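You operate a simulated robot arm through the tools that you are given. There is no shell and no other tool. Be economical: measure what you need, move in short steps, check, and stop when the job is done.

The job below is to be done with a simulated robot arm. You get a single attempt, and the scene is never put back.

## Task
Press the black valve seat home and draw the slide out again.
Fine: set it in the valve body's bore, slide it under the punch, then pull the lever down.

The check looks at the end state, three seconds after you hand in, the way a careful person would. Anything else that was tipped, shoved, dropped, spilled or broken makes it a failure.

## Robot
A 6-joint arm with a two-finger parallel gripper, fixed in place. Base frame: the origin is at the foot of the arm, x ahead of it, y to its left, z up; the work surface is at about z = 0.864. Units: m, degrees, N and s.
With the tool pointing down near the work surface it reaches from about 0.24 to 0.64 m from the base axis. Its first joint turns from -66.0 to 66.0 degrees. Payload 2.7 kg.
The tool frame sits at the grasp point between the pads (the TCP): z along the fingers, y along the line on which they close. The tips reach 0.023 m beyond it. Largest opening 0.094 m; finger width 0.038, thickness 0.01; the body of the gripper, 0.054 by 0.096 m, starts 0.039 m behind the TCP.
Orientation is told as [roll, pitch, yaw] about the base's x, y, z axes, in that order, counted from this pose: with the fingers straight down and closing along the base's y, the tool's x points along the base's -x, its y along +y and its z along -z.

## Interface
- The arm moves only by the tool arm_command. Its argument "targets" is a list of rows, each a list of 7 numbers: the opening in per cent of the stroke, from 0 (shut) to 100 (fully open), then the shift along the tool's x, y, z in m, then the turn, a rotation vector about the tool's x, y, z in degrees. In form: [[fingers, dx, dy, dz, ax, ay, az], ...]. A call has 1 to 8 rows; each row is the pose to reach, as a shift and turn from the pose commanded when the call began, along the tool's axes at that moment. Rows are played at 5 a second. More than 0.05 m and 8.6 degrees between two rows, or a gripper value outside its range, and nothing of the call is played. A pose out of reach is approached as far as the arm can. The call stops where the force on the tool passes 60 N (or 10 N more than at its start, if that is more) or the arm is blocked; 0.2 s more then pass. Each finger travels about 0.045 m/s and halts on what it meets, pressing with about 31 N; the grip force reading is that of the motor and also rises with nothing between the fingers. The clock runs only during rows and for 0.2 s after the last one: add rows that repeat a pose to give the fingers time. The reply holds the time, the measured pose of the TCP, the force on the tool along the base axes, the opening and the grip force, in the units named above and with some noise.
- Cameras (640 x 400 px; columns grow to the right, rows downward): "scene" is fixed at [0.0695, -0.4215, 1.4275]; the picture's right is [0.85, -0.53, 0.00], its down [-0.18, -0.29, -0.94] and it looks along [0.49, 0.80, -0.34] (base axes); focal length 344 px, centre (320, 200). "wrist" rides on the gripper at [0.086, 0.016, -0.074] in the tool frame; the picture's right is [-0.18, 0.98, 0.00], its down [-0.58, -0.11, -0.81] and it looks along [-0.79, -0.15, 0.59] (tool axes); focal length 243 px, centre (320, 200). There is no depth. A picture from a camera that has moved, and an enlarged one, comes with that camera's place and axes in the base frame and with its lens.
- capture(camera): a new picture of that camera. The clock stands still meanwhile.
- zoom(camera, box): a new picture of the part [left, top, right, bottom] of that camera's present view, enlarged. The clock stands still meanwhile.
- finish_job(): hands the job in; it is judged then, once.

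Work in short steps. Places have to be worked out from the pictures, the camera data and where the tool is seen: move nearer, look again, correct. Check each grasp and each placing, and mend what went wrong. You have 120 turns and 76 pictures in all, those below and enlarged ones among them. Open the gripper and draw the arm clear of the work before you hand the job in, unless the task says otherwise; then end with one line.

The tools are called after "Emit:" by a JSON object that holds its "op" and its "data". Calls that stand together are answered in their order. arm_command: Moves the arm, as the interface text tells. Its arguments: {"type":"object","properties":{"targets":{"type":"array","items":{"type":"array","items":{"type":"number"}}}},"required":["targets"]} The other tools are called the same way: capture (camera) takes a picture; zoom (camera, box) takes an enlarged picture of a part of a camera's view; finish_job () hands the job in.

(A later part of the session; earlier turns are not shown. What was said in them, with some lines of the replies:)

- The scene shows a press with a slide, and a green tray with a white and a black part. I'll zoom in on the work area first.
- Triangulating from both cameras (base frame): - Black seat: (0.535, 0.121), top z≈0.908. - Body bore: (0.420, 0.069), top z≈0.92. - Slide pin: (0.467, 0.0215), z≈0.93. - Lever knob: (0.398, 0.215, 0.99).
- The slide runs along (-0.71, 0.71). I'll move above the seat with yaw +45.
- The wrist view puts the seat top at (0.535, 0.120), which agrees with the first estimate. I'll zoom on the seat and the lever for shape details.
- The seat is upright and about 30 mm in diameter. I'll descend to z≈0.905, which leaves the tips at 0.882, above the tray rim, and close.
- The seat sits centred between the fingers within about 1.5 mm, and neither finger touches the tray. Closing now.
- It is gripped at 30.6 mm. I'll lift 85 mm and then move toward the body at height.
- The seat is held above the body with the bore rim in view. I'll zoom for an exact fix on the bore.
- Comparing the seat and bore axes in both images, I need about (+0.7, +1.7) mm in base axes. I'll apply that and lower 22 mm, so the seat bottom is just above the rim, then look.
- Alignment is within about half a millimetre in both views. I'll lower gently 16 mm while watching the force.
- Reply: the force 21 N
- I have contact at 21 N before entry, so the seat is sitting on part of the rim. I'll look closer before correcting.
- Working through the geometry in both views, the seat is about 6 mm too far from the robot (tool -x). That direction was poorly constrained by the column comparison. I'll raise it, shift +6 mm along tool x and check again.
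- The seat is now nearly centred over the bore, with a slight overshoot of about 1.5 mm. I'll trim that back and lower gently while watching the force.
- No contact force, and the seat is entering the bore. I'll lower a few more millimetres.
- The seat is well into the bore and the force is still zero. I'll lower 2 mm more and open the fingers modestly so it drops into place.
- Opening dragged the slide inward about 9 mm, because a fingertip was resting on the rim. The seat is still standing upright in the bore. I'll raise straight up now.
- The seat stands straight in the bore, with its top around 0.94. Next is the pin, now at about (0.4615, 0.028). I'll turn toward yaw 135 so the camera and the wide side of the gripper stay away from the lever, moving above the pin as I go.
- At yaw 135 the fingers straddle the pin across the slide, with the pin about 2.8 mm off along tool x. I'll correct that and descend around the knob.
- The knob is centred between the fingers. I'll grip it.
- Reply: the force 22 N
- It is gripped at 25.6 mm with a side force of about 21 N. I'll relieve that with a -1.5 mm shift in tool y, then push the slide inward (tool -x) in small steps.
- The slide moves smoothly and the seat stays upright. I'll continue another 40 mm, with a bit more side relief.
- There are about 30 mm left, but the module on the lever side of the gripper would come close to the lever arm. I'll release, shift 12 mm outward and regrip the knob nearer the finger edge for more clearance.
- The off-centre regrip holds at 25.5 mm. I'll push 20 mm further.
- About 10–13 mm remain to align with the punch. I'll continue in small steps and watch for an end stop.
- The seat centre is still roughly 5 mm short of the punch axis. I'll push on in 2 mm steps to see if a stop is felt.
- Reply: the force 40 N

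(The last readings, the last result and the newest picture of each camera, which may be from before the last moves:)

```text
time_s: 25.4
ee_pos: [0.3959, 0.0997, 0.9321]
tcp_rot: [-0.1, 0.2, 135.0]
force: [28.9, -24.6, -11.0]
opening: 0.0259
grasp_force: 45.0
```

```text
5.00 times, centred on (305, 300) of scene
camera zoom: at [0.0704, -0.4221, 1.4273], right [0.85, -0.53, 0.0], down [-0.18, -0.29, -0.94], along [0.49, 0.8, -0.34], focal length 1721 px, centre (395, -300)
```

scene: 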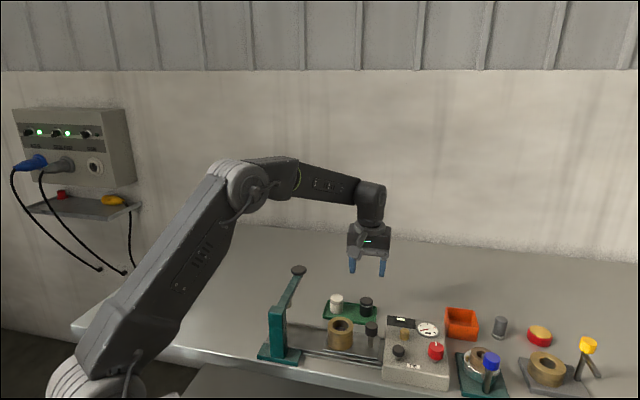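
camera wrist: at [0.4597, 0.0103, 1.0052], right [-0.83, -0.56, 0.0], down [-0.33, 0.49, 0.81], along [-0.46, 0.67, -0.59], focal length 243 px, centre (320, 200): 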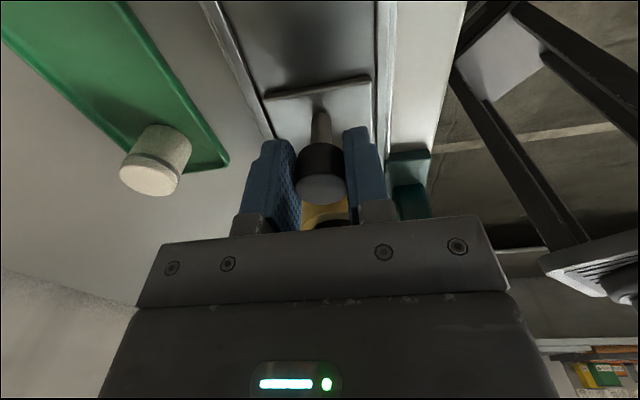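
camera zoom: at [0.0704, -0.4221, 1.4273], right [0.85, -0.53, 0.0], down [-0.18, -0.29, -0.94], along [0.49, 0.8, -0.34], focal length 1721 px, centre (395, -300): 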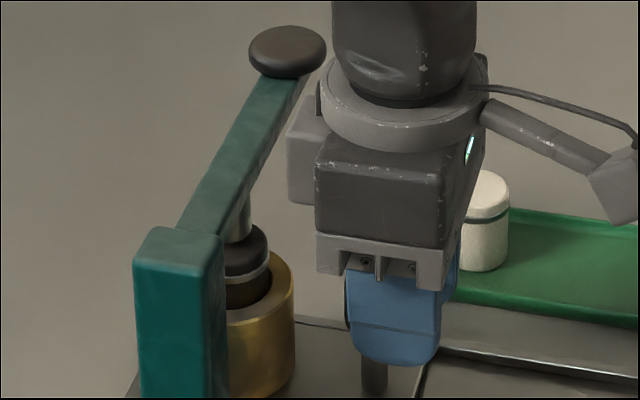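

A firm stop at 38 N, with the pin at u≈-0.197, is exactly the travel I predicted. I'll relax, open and rise straight up.

Emit:
{"op": "arm_command", "data": {"targets": [[15, -0.0025, 0, 0, 0, 0, 0], [30, -0.0025, 0, 0, 0, 0, 0], [50, -0.0025, 0, 0, 0, 0, 0], [50, -0.0025, 0, 0, 0, 0, 0]]}}

Emit:
{"op": "arm_command", "data": {"targets": [[50, 0.005, 0, -0.015, 0, 0, 0], [50, 0.01, 0, -0.05, 0, 0, 0], [50, 0.02, 0, -0.09, 0, 0, 0], [50, 0.03, 0, -0.13, 0, 0, 0], [50, 0.03, 0, -0.13, 0, 0, 0]]}}

Emit:
{"op": "capture", "data": {"camera": "wrist"}}

Emit:
{"op": "zoom", "data": {"camera": "scene", "box": [250, 255, 370, 355]}}

```text
time_s: 26.4
ee_pos: [0.3916, 0.104, 0.9307]
tcp_rot: [0.0, 0.0, 135.0]
force: [-0.2, -0.1, -0.1]
opening: 0.0466
grasp_force: 0.1
```

```text
time_s: 27.6
ee_pos: [0.4131, 0.0833, 1.0602]
tcp_rot: [0.1, 0.0, 134.9]
force: [-0.3, -0.4, -0.3]
opening: 0.0471
grasp_force: 0.1
```

```text
32 pictures are left
camera wrist: at [0.4626, 0.0085, 1.1357], right [-0.83, -0.56, 0.0], down [-0.33, 0.49, 0.81], along [-0.46, 0.67, -0.59], focal length 243 px, centre (320, 200)
```

wrist: 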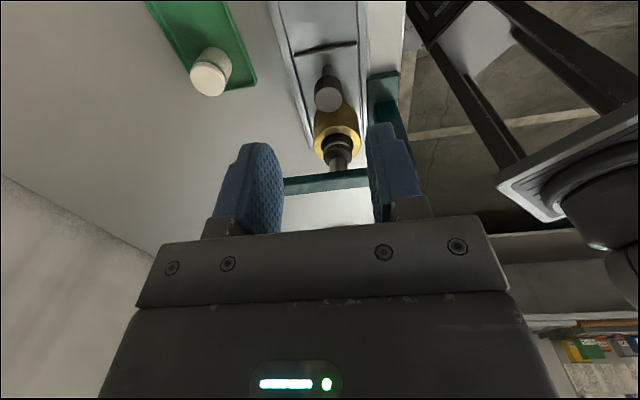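

```text
4.00 times, centred on (310, 305) of scene
camera zoom: at [0.0695, -0.4215, 1.4275], right [0.85, -0.53, 0.0], down [-0.18, -0.29, -0.94], along [0.49, 0.8, -0.34], focal length 1377 px, centre (360, -220)
```

zoom: 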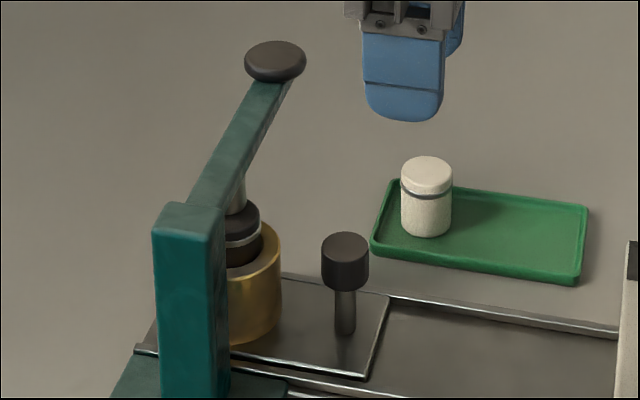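

I'll check the alignment of punch and seat from the wrist side.

Emit:
{"op": "zoom", "data": {"camera": "wrist", "box": [280, 60, 400, 200]}}

```text
2.86 times, centred on (340, 130) of wrist
camera zoom: at [0.4626, 0.0085, 1.1357], right [-0.83, -0.56, 0.0], down [-0.33, 0.49, 0.81], along [-0.46, 0.67, -0.59], focal length 693 px, centre (263, 400)
```

zoom: 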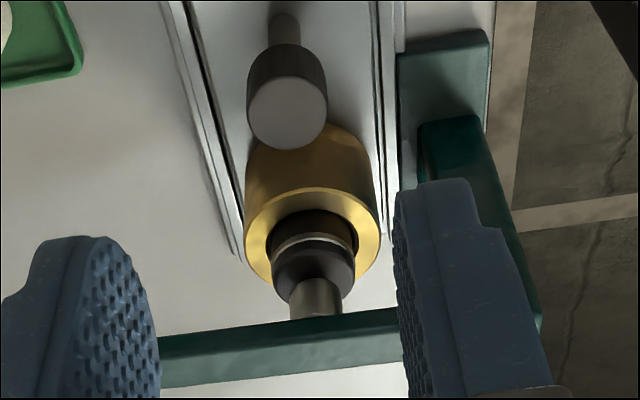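

The punch is directly above the seat. I'll close the fingers and move above the lever knob at about (0.399, 0.209).

Emit:
{"op": "arm_command", "data": {"targets": [[30, -0.02, -0.016, -0.005, 0, 0, 0], [10, -0.045, -0.036, -0.005, 0, 0, 0], [0, -0.07, -0.056, -0.005, 0, 0, 0], [0, -0.099, -0.079, -0.005, 0, 0, 0], [0, -0.099, -0.079, -0.005, 0, 0, 0]]}}

Emit:
{"op": "capture", "data": {"camera": "wrist"}}

Emit:
{"op": "zoom", "data": {"camera": "scene", "box": [240, 225, 360, 345]}}

```text
time_s: 28.8
ee_pos: [0.3954, 0.2079, 1.0653]
tcp_rot: [-0.1, 0.1, 135.0]
force: [0.0, 0.4, 0.7]
opening: 0.0
grasp_force: 31.2
```

```text
29 pictures are left
camera wrist: at [0.4456, 0.1334, 1.1405], right [-0.83, -0.56, 0.0], down [-0.33, 0.49, 0.81], along [-0.46, 0.67, -0.59], focal length 243 px, centre (320, 200)
```

wrist: 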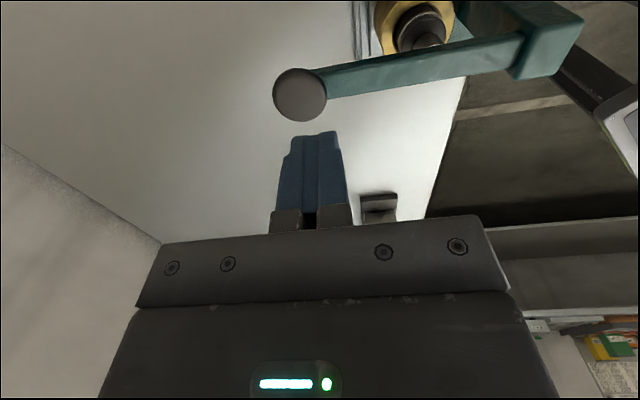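

```text
3.33 times, centred on (300, 285) of scene
camera zoom: at [0.0695, -0.4214, 1.4275], right [0.85, -0.53, 0.0], down [-0.18, -0.29, -0.94], along [0.49, 0.8, -0.34], focal length 1148 px, centre (387, -83)
```

zoom: 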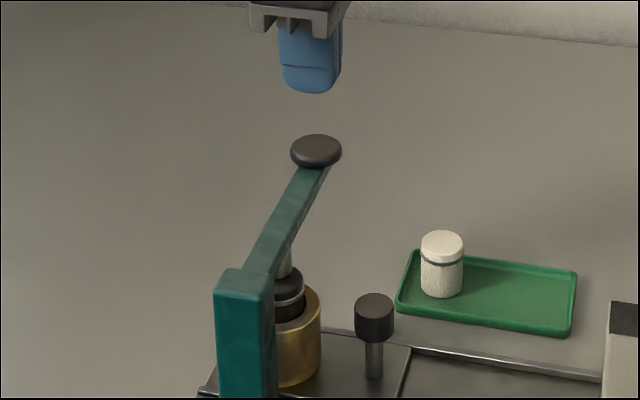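

Triangulation puts the knob at (0.403, 0.216, 0.988). I'll correct the position and descend to touch it.

Emit:
{"op": "arm_command", "data": {"targets": [[0, -0.0007, -0.0106, 0, 0, 0, 0], [0, -0.0007, -0.0106, 0.02, 0, 0, 0], [0, -0.0007, -0.0106, 0.035, 0, 0, 0], [0, -0.0007, -0.0106, 0.044, 0, 0, 0], [0, -0.0007, -0.0106, 0.044, 0, 0, 0]]}}

Emit:
{"op": "zoom", "data": {"camera": "wrist", "box": [240, 40, 480, 220]}}

Emit:
{"op": "zoom", "data": {"camera": "scene", "box": [240, 225, 360, 345]}}

```text
time_s: 30.0
ee_pos: [0.4052, 0.2142, 1.0218]
tcp_rot: [-0.1, 0.1, 135.0]
force: [0.3, 0.3, -0.1]
opening: 0.0001
grasp_force: 31.0
```

```text
2.22 times, centred on (360, 130) of wrist
camera zoom: at [0.4551, 0.1398, 1.097], right [-0.83, -0.56, 0.0], down [-0.33, 0.49, 0.81], along [-0.46, 0.67, -0.59], focal length 539 px, centre (231, 356)
```

zoom: 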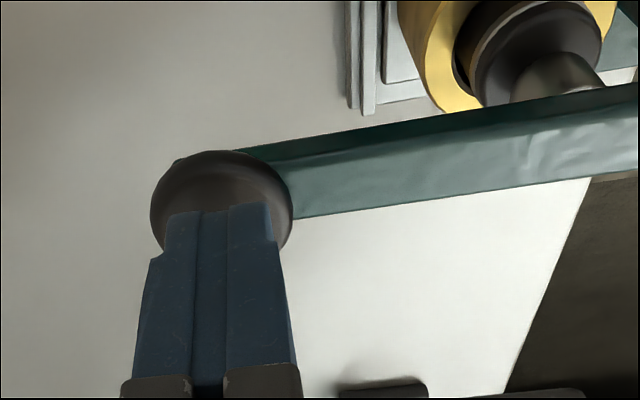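

```text
3.33 times, centred on (300, 285) of scene
camera zoom: at [0.0695, -0.4215, 1.4275], right [0.85, -0.53, 0.0], down [-0.18, -0.29, -0.94], along [0.49, 0.8, -0.34], focal length 1148 px, centre (387, -83)
```

zoom: 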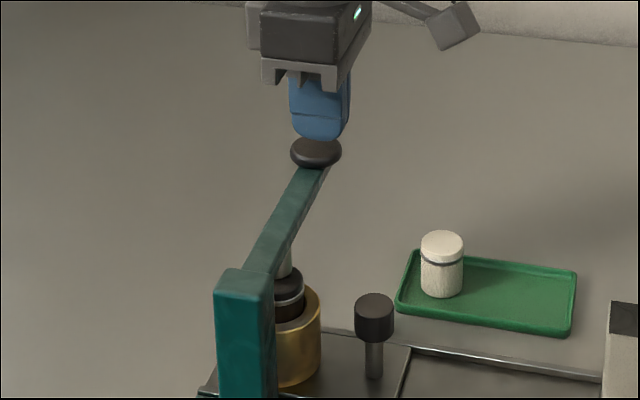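

The fingertips are centred just above the knob. I'll press down in small rows while reading the force.

Emit:
{"op": "arm_command", "data": {"targets": [[0, 0, 0, 0.006, 0, 0, 0], [0, 0, 0, 0.012, 0, 0, 0], [0, 0, 0.0005, 0.018, 0, 0, 0], [0, 0, 0.001, 0.024, 0, 0, 0], [0, 0, 0.001, 0.024, 0, 0, 0]]}}

Emit:
{"op": "zoom", "data": {"camera": "scene", "box": [240, 245, 360, 345]}}

```text
time_s: 31.2
ee_pos: [0.4035, 0.2165, 0.9993]
tcp_rot: [-0.3, 0.0, 135.0]
force: [1.5, 1.2, 4.5]
opening: 0.0001
grasp_force: 30.7
```

```text
4.00 times, centred on (300, 295) of scene
camera zoom: at [0.0695, -0.4215, 1.4275], right [0.85, -0.53, 0.0], down [-0.18, -0.29, -0.94], along [0.49, 0.8, -0.34], focal length 1377 px, centre (400, -180)
```

zoom: 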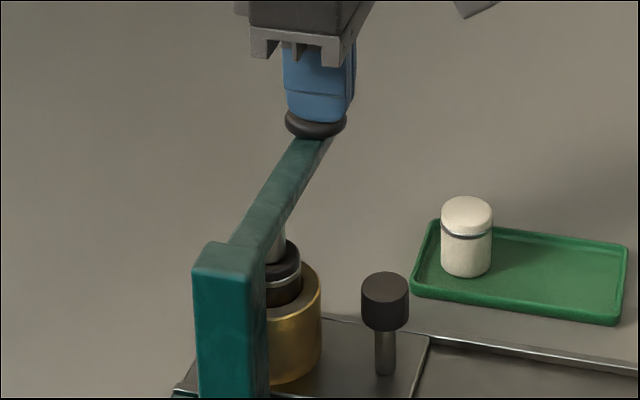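

The lever moves down with about 4 N. I'll continue pressing.

Emit:
{"op": "arm_command", "data": {"targets": [[0, 0, 0.0005, 0.006, 0, 0, 0], [0, 0, 0.001, 0.012, 0, 0, 0], [0, 0, 0.0015, 0.018, 0, 0, 0], [0, 0, 0.002, 0.024, 0, 0, 0], [0, 0, 0.002, 0.024, 0, 0, 0]]}}

Emit:
{"op": "zoom", "data": {"camera": "scene", "box": [240, 245, 360, 345]}}

```text
time_s: 32.4
ee_pos: [0.4045, 0.2136, 0.9756]
tcp_rot: [-0.1, -0.1, 135.0]
force: [11.2, 4.2, 7.5]
opening: 0.0
grasp_force: 31.1
```

```text
4.00 times, centred on (300, 295) of scene
camera zoom: at [0.0697, -0.4214, 1.4275], right [0.85, -0.53, 0.0], down [-0.18, -0.29, -0.94], along [0.49, 0.8, -0.34], focal length 1377 px, centre (400, -180)
```

zoom: 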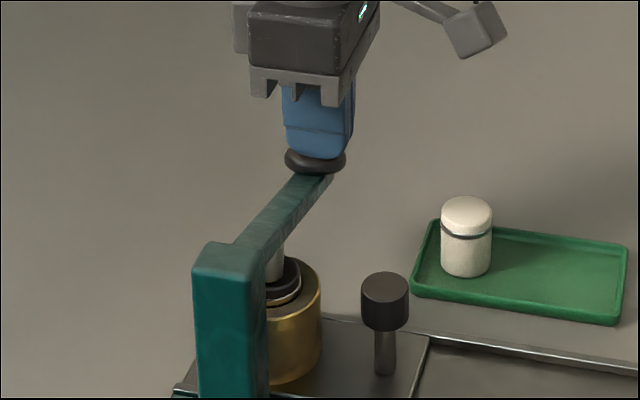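

The seat is being pressed in. I'll continue downward.

Emit:
{"op": "arm_command", "data": {"targets": [[0, 0, 0.001, 0.005, 0, 0, 0], [0, 0, 0.002, 0.01, 0, 0, 0], [0, 0, 0.003, 0.015, 0, 0, 0], [0, 0, 0.004, 0.02, 0, 0, 0], [0, 0, 0.004, 0.02, 0, 0, 0]]}}

Emit:
{"op": "zoom", "data": {"camera": "scene", "box": [240, 245, 360, 345]}}

```text
time_s: 33.1
ee_pos: [0.4034, 0.2144, 0.9724]
tcp_rot: [-1.0, 0.2, 135.1]
force: [-7.4, -2.2, 18.5]
opening: 0.0001
grasp_force: 31.2
stopped in row 3: the force on the tool passed its limit (the readings are from after the stop); the commanded pose is now the measured one
```

```text
4.00 times, centred on (300, 295) of scene
camera zoom: at [0.069, -0.4216, 1.4275], right [0.85, -0.53, 0.0], down [-0.18, -0.29, -0.94], along [0.49, 0.8, -0.34], focal length 1377 px, centre (400, -180)
```

zoom: 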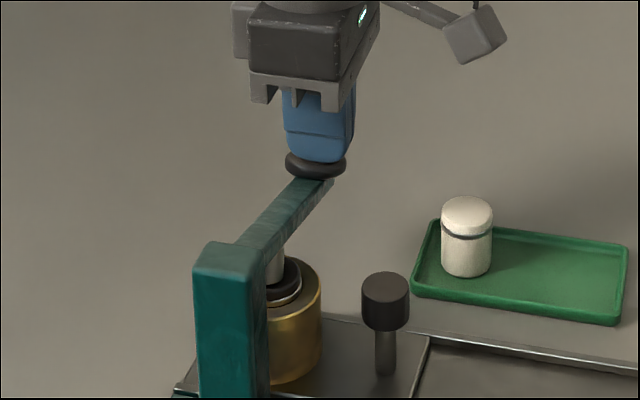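

The press stopped at the 60 N limit, so I need to see whether the seat is home.

Emit:
{"op": "zoom", "data": {"camera": "scene", "box": [290, 300, 330, 340]}}

Emit:
{"op": "zoom", "data": {"camera": "wrist", "box": [300, 0, 640, 200]}}

```text
10.00 times, centred on (310, 320) of scene
camera zoom: at [0.069, -0.4216, 1.4275], right [0.85, -0.53, 0.0], down [-0.18, -0.29, -0.94], along [0.49, 0.8, -0.34], focal length 3443 px, centre (420, -1000)
```

zoom: 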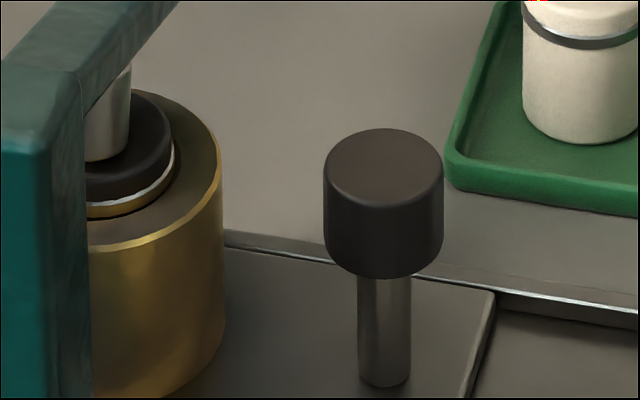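

```text
1.88 times, centred on (470, 100) of wrist
camera zoom: at [0.4523, 0.1387, 1.0472], right [-0.82, -0.57, -0.02], down [-0.35, 0.48, 0.81], along [-0.45, 0.67, -0.59], focal length 457 px, centre (38, 388)
```

zoom: 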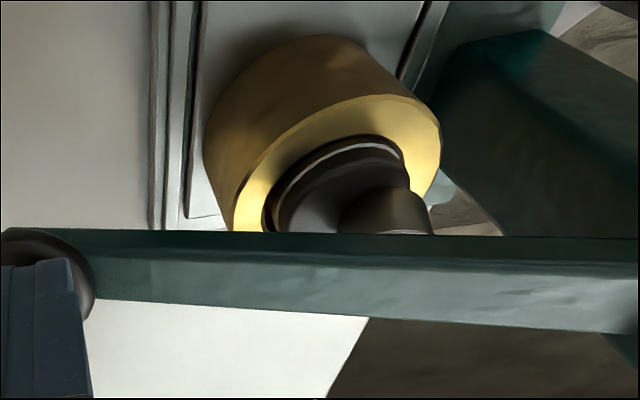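

The ring is still about 3 mm above the rim, so it's not clearly home. I'll press again more slowly.

Emit:
{"op": "arm_command", "data": {"targets": [[0, 0, 0.0003, 0.0015, 0, 0, 0], [0, 0, 0.0006, 0.003, 0, 0, 0], [0, 0, 0.0009, 0.0045, 0, 0, 0], [0, 0, 0.0012, 0.006, 0, 0, 0], [0, 0, 0.0015, 0.0075, 0, 0, 0], [0, 0, 0.0018, 0.009, 0, 0, 0], [0, 0, 0.002, 0.0105, 0, 0, 0], [0, 0, 0.0022, 0.012, 0, 0, 0]]}}

Emit:
{"op": "zoom", "data": {"camera": "scene", "box": [270, 290, 330, 340]}}

```text
time_s: 34.2
ee_pos: [0.4048, 0.2141, 0.9716]
tcp_rot: [-1.5, 0.3, 135.4]
force: [-7.2, -2.0, 18.8]
opening: 0.0002
grasp_force: 31.3
stopped in row 5: the force on the tool passed its limit (the readings are from after the stop); the commanded pose is now the measured one
```

```text
8.00 times, centred on (300, 315) of scene
camera zoom: at [0.0691, -0.4216, 1.4275], right [0.85, -0.53, 0.0], down [-0.18, -0.29, -0.94], along [0.49, 0.8, -0.34], focal length 2754 px, centre (480, -720)
```

zoom: 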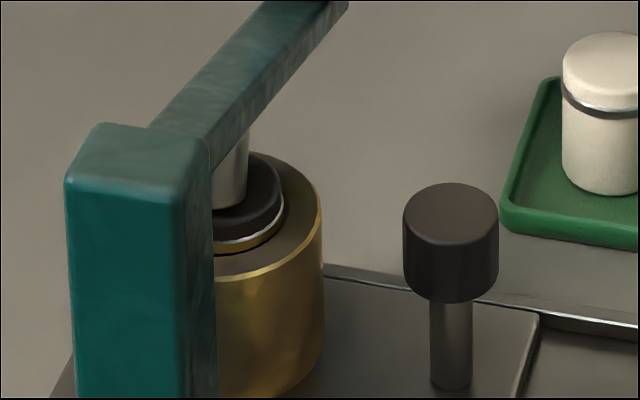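

It's rigid now: under 1 mm more travel at 60 N. The gap in the bore lets me see about 2.5 mm below the rim, so the ring is essentially level with it, which is likely home. I'll raise the tool and see whether the lever returns.

Emit:
{"op": "arm_command", "data": {"targets": [[0, 0, 0, -0.01, 0, 0, 0], [0, 0, 0, -0.025, 0, 0, 0], [0, 0, 0, -0.045, 0, 0, 0], [0, 0, 0, -0.07, 0, 0, 0], [0, 0, 0, -0.09, 0, 0, 0], [0, 0, 0, -0.09, 0, 0, 0]]}}

Emit:
{"op": "zoom", "data": {"camera": "scene", "box": [250, 255, 350, 345]}}

```text
time_s: 35.6
ee_pos: [0.4027, 0.2148, 1.0606]
tcp_rot: [-1.4, 0.3, 135.1]
force: [-0.4, 0.4, -0.8]
opening: 0.0001
grasp_force: 31.2
```

```text
4.44 times, centred on (300, 300) of scene
camera zoom: at [0.0695, -0.4215, 1.4275], right [0.85, -0.53, 0.0], down [-0.18, -0.29, -0.94], along [0.49, 0.8, -0.34], focal length 1530 px, centre (409, -244)
```

zoom: 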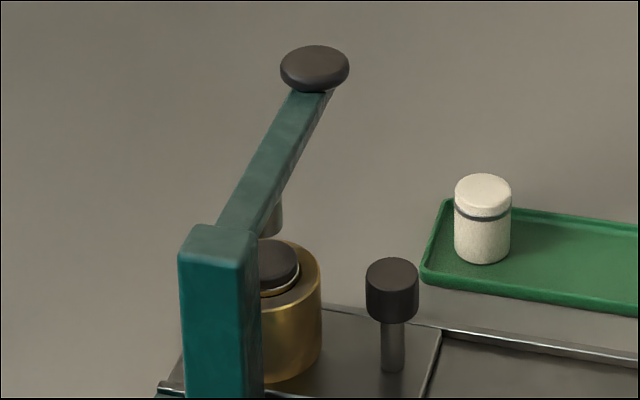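

The lever springs back up by itself. Next I'll move back over the slide pin with the fingers open and the small tilt corrected.

Emit:
{"op": "arm_command", "data": {"targets": [[0, 0.02, 0.022, -0.005, 0.3, -0.3, 0], [20, 0.04, 0.044, -0.005, 0.6, -0.6, 0], [40, 0.06, 0.066, -0.005, 0.9, -0.9, 0], [50, 0.0782, 0.0863, -0.005, 1, -1, 0], [50, 0.0782, 0.0863, -0.005, 1, -1, 0]]}}

Emit:
{"op": "capture", "data": {"camera": "wrist"}}

Emit:
{"op": "zoom", "data": {"camera": "wrist", "box": [270, 60, 390, 200]}}

```text
time_s: 36.8
ee_pos: [0.397, 0.0968, 1.0635]
tcp_rot: [-2.4, -0.6, 135.2]
force: [0.3, 0.0, -0.6]
opening: 0.047
grasp_force: 0.1
```

```text
18 pictures are left
camera wrist: at [0.4441, 0.0192, 1.1373], right [-0.82, -0.57, -0.04], down [-0.35, 0.46, 0.82], along [-0.44, 0.69, -0.58], focal length 243 px, centre (320, 200)
```

wrist: 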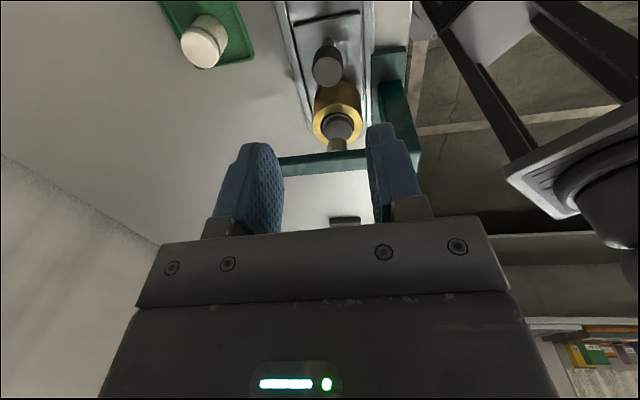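

```text
2.86 times, centred on (330, 130) of wrist
camera zoom: at [0.4441, 0.0192, 1.1373], right [-0.82, -0.57, -0.04], down [-0.35, 0.46, 0.82], along [-0.44, 0.69, -0.58], focal length 693 px, centre (291, 400)
```

zoom: 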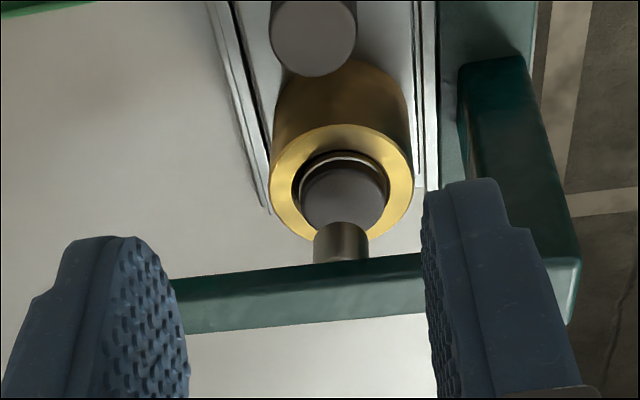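

The seat sits nearly level with its ring at the rim, and the fingers are aligned over the pin line. My tilt correction went the wrong way, so I'll fix the tilt first and then descend in a second call.

Emit:
{"op": "arm_command", "data": {"targets": [[50, 0, 0, 0, -2.4, 0.6, 0], [50, 0, 0, 0, -2.4, 0.6, 0]]}}

Emit:
{"op": "capture", "data": {"camera": "wrist"}}

```text
time_s: 37.4
ee_pos: [0.3969, 0.0962, 1.0652]
tcp_rot: [0.2, -0.1, 135.3]
force: [0.2, 0.3, 0.1]
opening: 0.047
grasp_force: 0.1
```

```text
16 pictures are left
camera wrist: at [0.4466, 0.0226, 1.1383], right [-0.82, -0.57, 0.0], down [-0.33, 0.49, 0.81], along [-0.46, 0.66, -0.59], focal length 243 px, centre (320, 200)
```

wrist: 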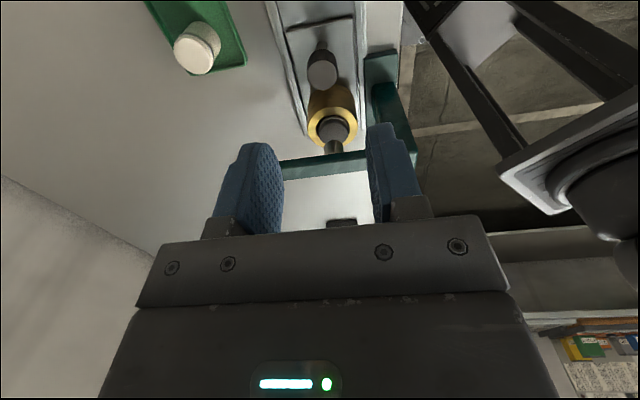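

It's level now. The pin is at (0.388, 0.103), about 11 mm inward of the TCP, as wanted for the off-centre grip. Descending.

Emit:
{"op": "arm_command", "data": {"targets": [[50, 0, 0.0013, 0.035, 0, 0, 0], [50, 0, 0.0013, 0.07, 0, 0, 0], [50, 0, 0.0013, 0.1, 0, 0, 0], [50, 0, 0.0013, 0.12, 0, 0, 0], [50, 0, 0.0013, 0.133, 0, 0, 0], [50, 0, 0.0013, 0.133, 0, 0, 0]]}}

Emit:
{"op": "zoom", "data": {"camera": "wrist", "box": [240, 60, 400, 240]}}

```text
time_s: 38.8
ee_pos: [0.3972, 0.0964, 0.9318]
tcp_rot: [0.0, -0.1, 135.0]
force: [0.2, -0.6, 0.0]
opening: 0.0467
grasp_force: 0.0
```

```text
2.22 times, centred on (320, 150) of wrist
camera zoom: at [0.4462, 0.0207, 1.0059], right [-0.82, -0.57, 0.0], down [-0.33, 0.49, 0.81], along [-0.46, 0.66, -0.59], focal length 539 px, centre (320, 311)
```

zoom: 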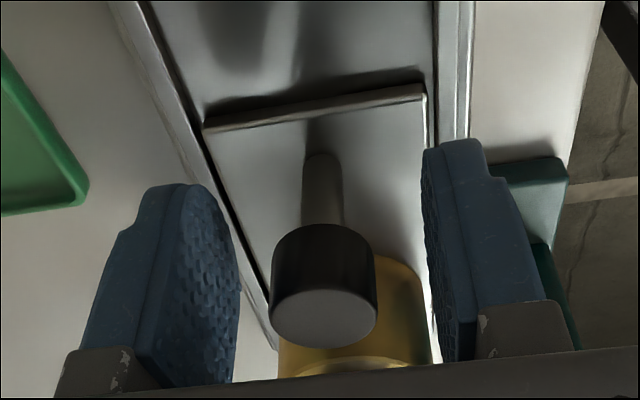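

The knob is between the fingers. I'll close and start drawing the slide out (tool +x).

Emit:
{"op": "arm_command", "data": {"targets": [[30, 0, 0, 0, 0, 0, 0], [15, 0, 0, 0, 0, 0, 0], [15, 0, 0, 0, 0, 0, 0], [15, 0.008, 0, 0, 0, 0, 0], [15, 0.018, 0, 0, 0, 0, 0], [15, 0.03, 0, 0, 0, 0, 0], [15, 0.04, 0, 0, 0, 0, 0]]}}

Emit:
{"op": "zoom", "data": {"camera": "scene", "box": [250, 255, 390, 365]}}

```text
time_s: 40.4
ee_pos: [0.4266, 0.0678, 0.9333]
tcp_rot: [-0.2, 0.1, 135.0]
force: [15.8, 18.6, 12.1]
opening: 0.0259
grasp_force: 44.9
```

```text
3.64 times, centred on (320, 310) of scene
camera zoom: at [0.0698, -0.421, 1.4276], right [0.85, -0.53, 0.0], down [-0.18, -0.29, -0.94], along [0.49, 0.8, -0.34], focal length 1252 px, centre (320, -200)
```

zoom: 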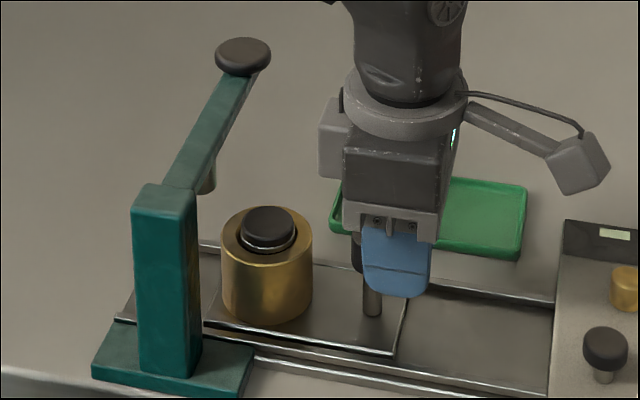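

The slide comes out with the seat in place. I'll look closely at the seating depth before going further.

Emit:
{"op": "zoom", "data": {"camera": "scene", "box": [295, 305, 335, 345]}}

```text
10.00 times, centred on (315, 325) of scene
camera zoom: at [0.0698, -0.421, 1.4276], right [0.85, -0.53, 0.0], down [-0.18, -0.29, -0.94], along [0.49, 0.8, -0.34], focal length 3443 px, centre (370, -1050)
```

zoom: 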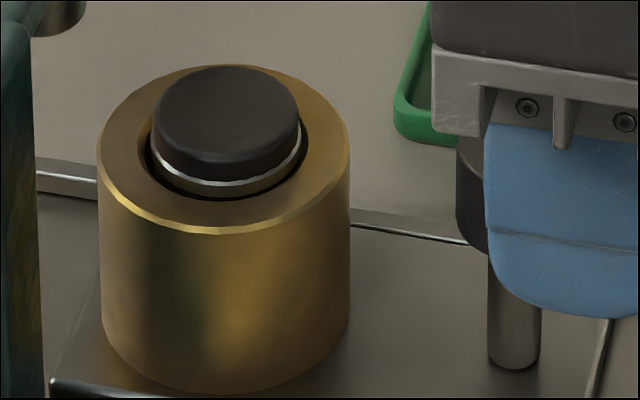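

The ring is level with the bore rim, so the seat is home. I'll pull 40 mm further, then regrip centred, because the fingers would otherwise get close to the test box.

Emit:
{"op": "arm_command", "data": {"targets": [[15, 0.01, -0.0015, -0.001, 0, 0, 0], [15, 0.02, -0.0015, -0.001, 0, 0, 0], [15, 0.03, -0.0015, -0.001, 0, 0, 0], [15, 0.04, -0.0015, -0.001, 0, 0, 0], [15, 0.04, -0.0015, -0.001, 0, 0, 0]]}}

Emit:
{"op": "arm_command", "data": {"targets": [[40, 0, 0, 0, 0, 0, 0], [40, 0, 0, 0, 0, 0, 0], [40, -0.006, 0, 0.001, 0, 0, 0], [40, -0.012, 0, 0.001, 0, 0, 0], [28, -0.012, 0, 0.001, 0, 0, 0], [15, -0.012, 0, 0.001, 0, 0, 0], [15, -0.012, 0, 0.001, 0, 0, 0]]}}

Emit:
{"op": "zoom", "data": {"camera": "scene", "box": [290, 260, 430, 370]}}

```text
time_s: 41.6
ee_pos: [0.4552, 0.0401, 0.9318]
tcp_rot: [-0.1, 0.1, 135.2]
force: [9.2, 10.9, 13.9]
opening: 0.0259
grasp_force: 44.3
```

```text
time_s: 43.2
ee_pos: [0.4466, 0.0491, 0.9298]
tcp_rot: [0.1, 0.0, 135.2]
force: [4.9, 4.1, -4.8]
opening: 0.0256
grasp_force: 45.6
```

```text
3.64 times, centred on (360, 315) of scene
camera zoom: at [0.0697, -0.4213, 1.4275], right [0.85, -0.53, 0.0], down [-0.18, -0.29, -0.94], along [0.49, 0.8, -0.34], focal length 1252 px, centre (174, -218)
```

zoom: 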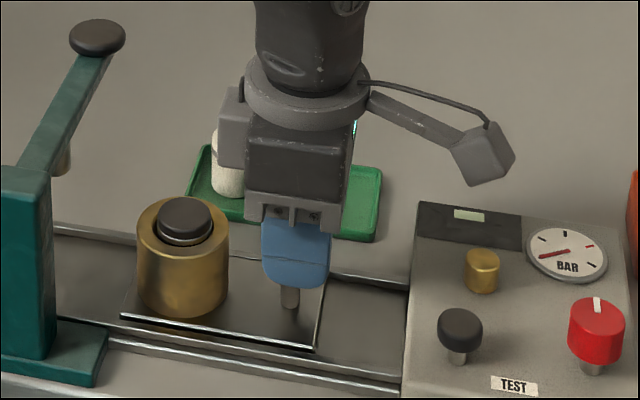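

Pin at u≈-0.281; the original position was about -0.315. I'll pull the last ~35 mm gently until the stop.

Emit:
{"op": "arm_command", "data": {"targets": [[15, 0.01, 0, 0, 0, 0, 0], [15, 0.018, 0, 0, 0, 0, 0], [15, 0.025, 0, 0, 0, 0, 0], [15, 0.029, 0, 0, 0, 0, 0], [15, 0.032, 0, 0, 0, 0, 0], [15, 0.034, 0, 0, 0, 0, 0], [15, 0.036, 0, 0, 0, 0, 0], [15, 0.036, 0, 0, 0, 0, 0]]}}

Emit:
{"op": "zoom", "data": {"camera": "scene", "box": [290, 260, 430, 370]}}

```text
time_s: 45.0
ee_pos: [0.4724, 0.0225, 0.9301]
tcp_rot: [-0.1, 0.0, 135.1]
force: [3.8, 5.5, 9.2]
opening: 0.0255
grasp_force: 45.2
```

```text
3.64 times, centred on (360, 315) of scene
camera zoom: at [0.0695, -0.4213, 1.4275], right [0.85, -0.53, 0.0], down [-0.18, -0.29, -0.94], along [0.49, 0.8, -0.34], focal length 1252 px, centre (174, -218)
```

zoom: 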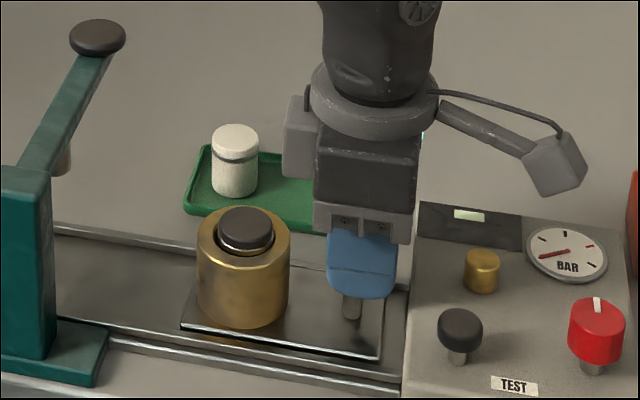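

The slide is within 2–3 mm of its original position. I'll nudge outward to feel for the stop.

Emit:
{"op": "arm_command", "data": {"targets": [[15, 0.0015, 0, -0.0007, 0, 0, 0], [15, 0.003, 0, -0.0007, 0, 0, 0], [15, 0.0045, 0, -0.0007, 0, 0, 0], [15, 0.0045, 0, -0.0007, 0, 0, 0]]}}

```text
time_s: 46.0
ee_pos: [0.4744, 0.0197, 0.9295]
tcp_rot: [0.0, -0.1, 135.2]
force: [2.2, 13.3, 1.8]
opening: 0.026
grasp_force: 44.8
```

The stop is beginning to resist at about 8 N, so the slide is fully out. I'll open and rise straight up.

Emit:
{"op": "arm_command", "data": {"targets": [[30, -0.001, 0, 0, 0, 0, 0], [50, -0.001, 0, 0, 0, 0, 0], [50, -0.001, 0, 0, 0, 0, 0], [50, -0.001, 0, -0.04, 0, 0, 0], [50, -0.001, 0, -0.08, 0, 0, 0], [50, -0.001, 0, -0.12, 0, 0, 0], [50, -0.001, 0, -0.16, 0, 0, 0], [50, -0.001, 0, -0.2, 0, 0, 0]]}}

Emit:
{"op": "capture", "data": {"camera": "scene"}}

Emit:
{"op": "zoom", "data": {"camera": "scene", "box": [300, 290, 400, 365]}}

```text
time_s: 47.8
ee_pos: [0.473, 0.0218, 1.1322]
tcp_rot: [0.1, -0.1, 135.0]
force: [0.0, -1.1, -0.1]
opening: 0.0472
grasp_force: 0.0
```

```text
10 pictures are left
```

scene: 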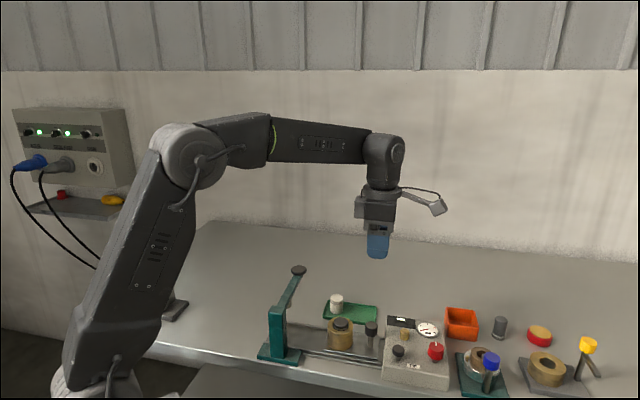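

```text
5.33 times, centred on (350, 328) of scene
camera zoom: at [0.0695, -0.4215, 1.4275], right [0.85, -0.53, 0.0], down [-0.18, -0.29, -0.94], along [0.49, 0.8, -0.34], focal length 1836 px, centre (160, -480)
```

zoom: 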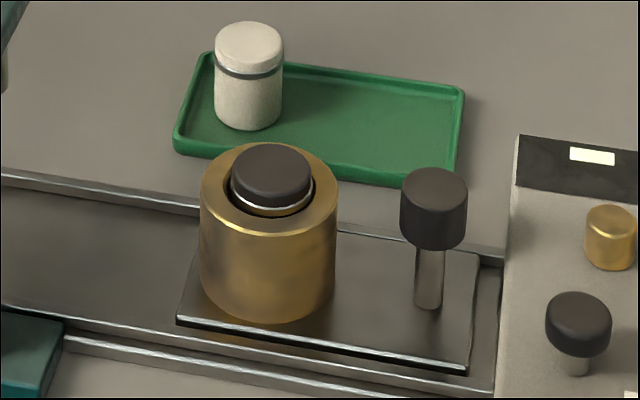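

The slide is back at its original position, the seat's ring is level with the rim, the lever is up and nothing else has moved. The gripper is open and the arm is clear, so I'm handing in.

Emit:
{"op": "finish_job", "data": {}}

```text
The job is handed in.
```

The black valve seat is pressed into the valve body until it would go no further at the 60 N force limit, with its ring level with the rim as far as the pictures show. The slide is drawn back out to its start position, and the job is handed in.
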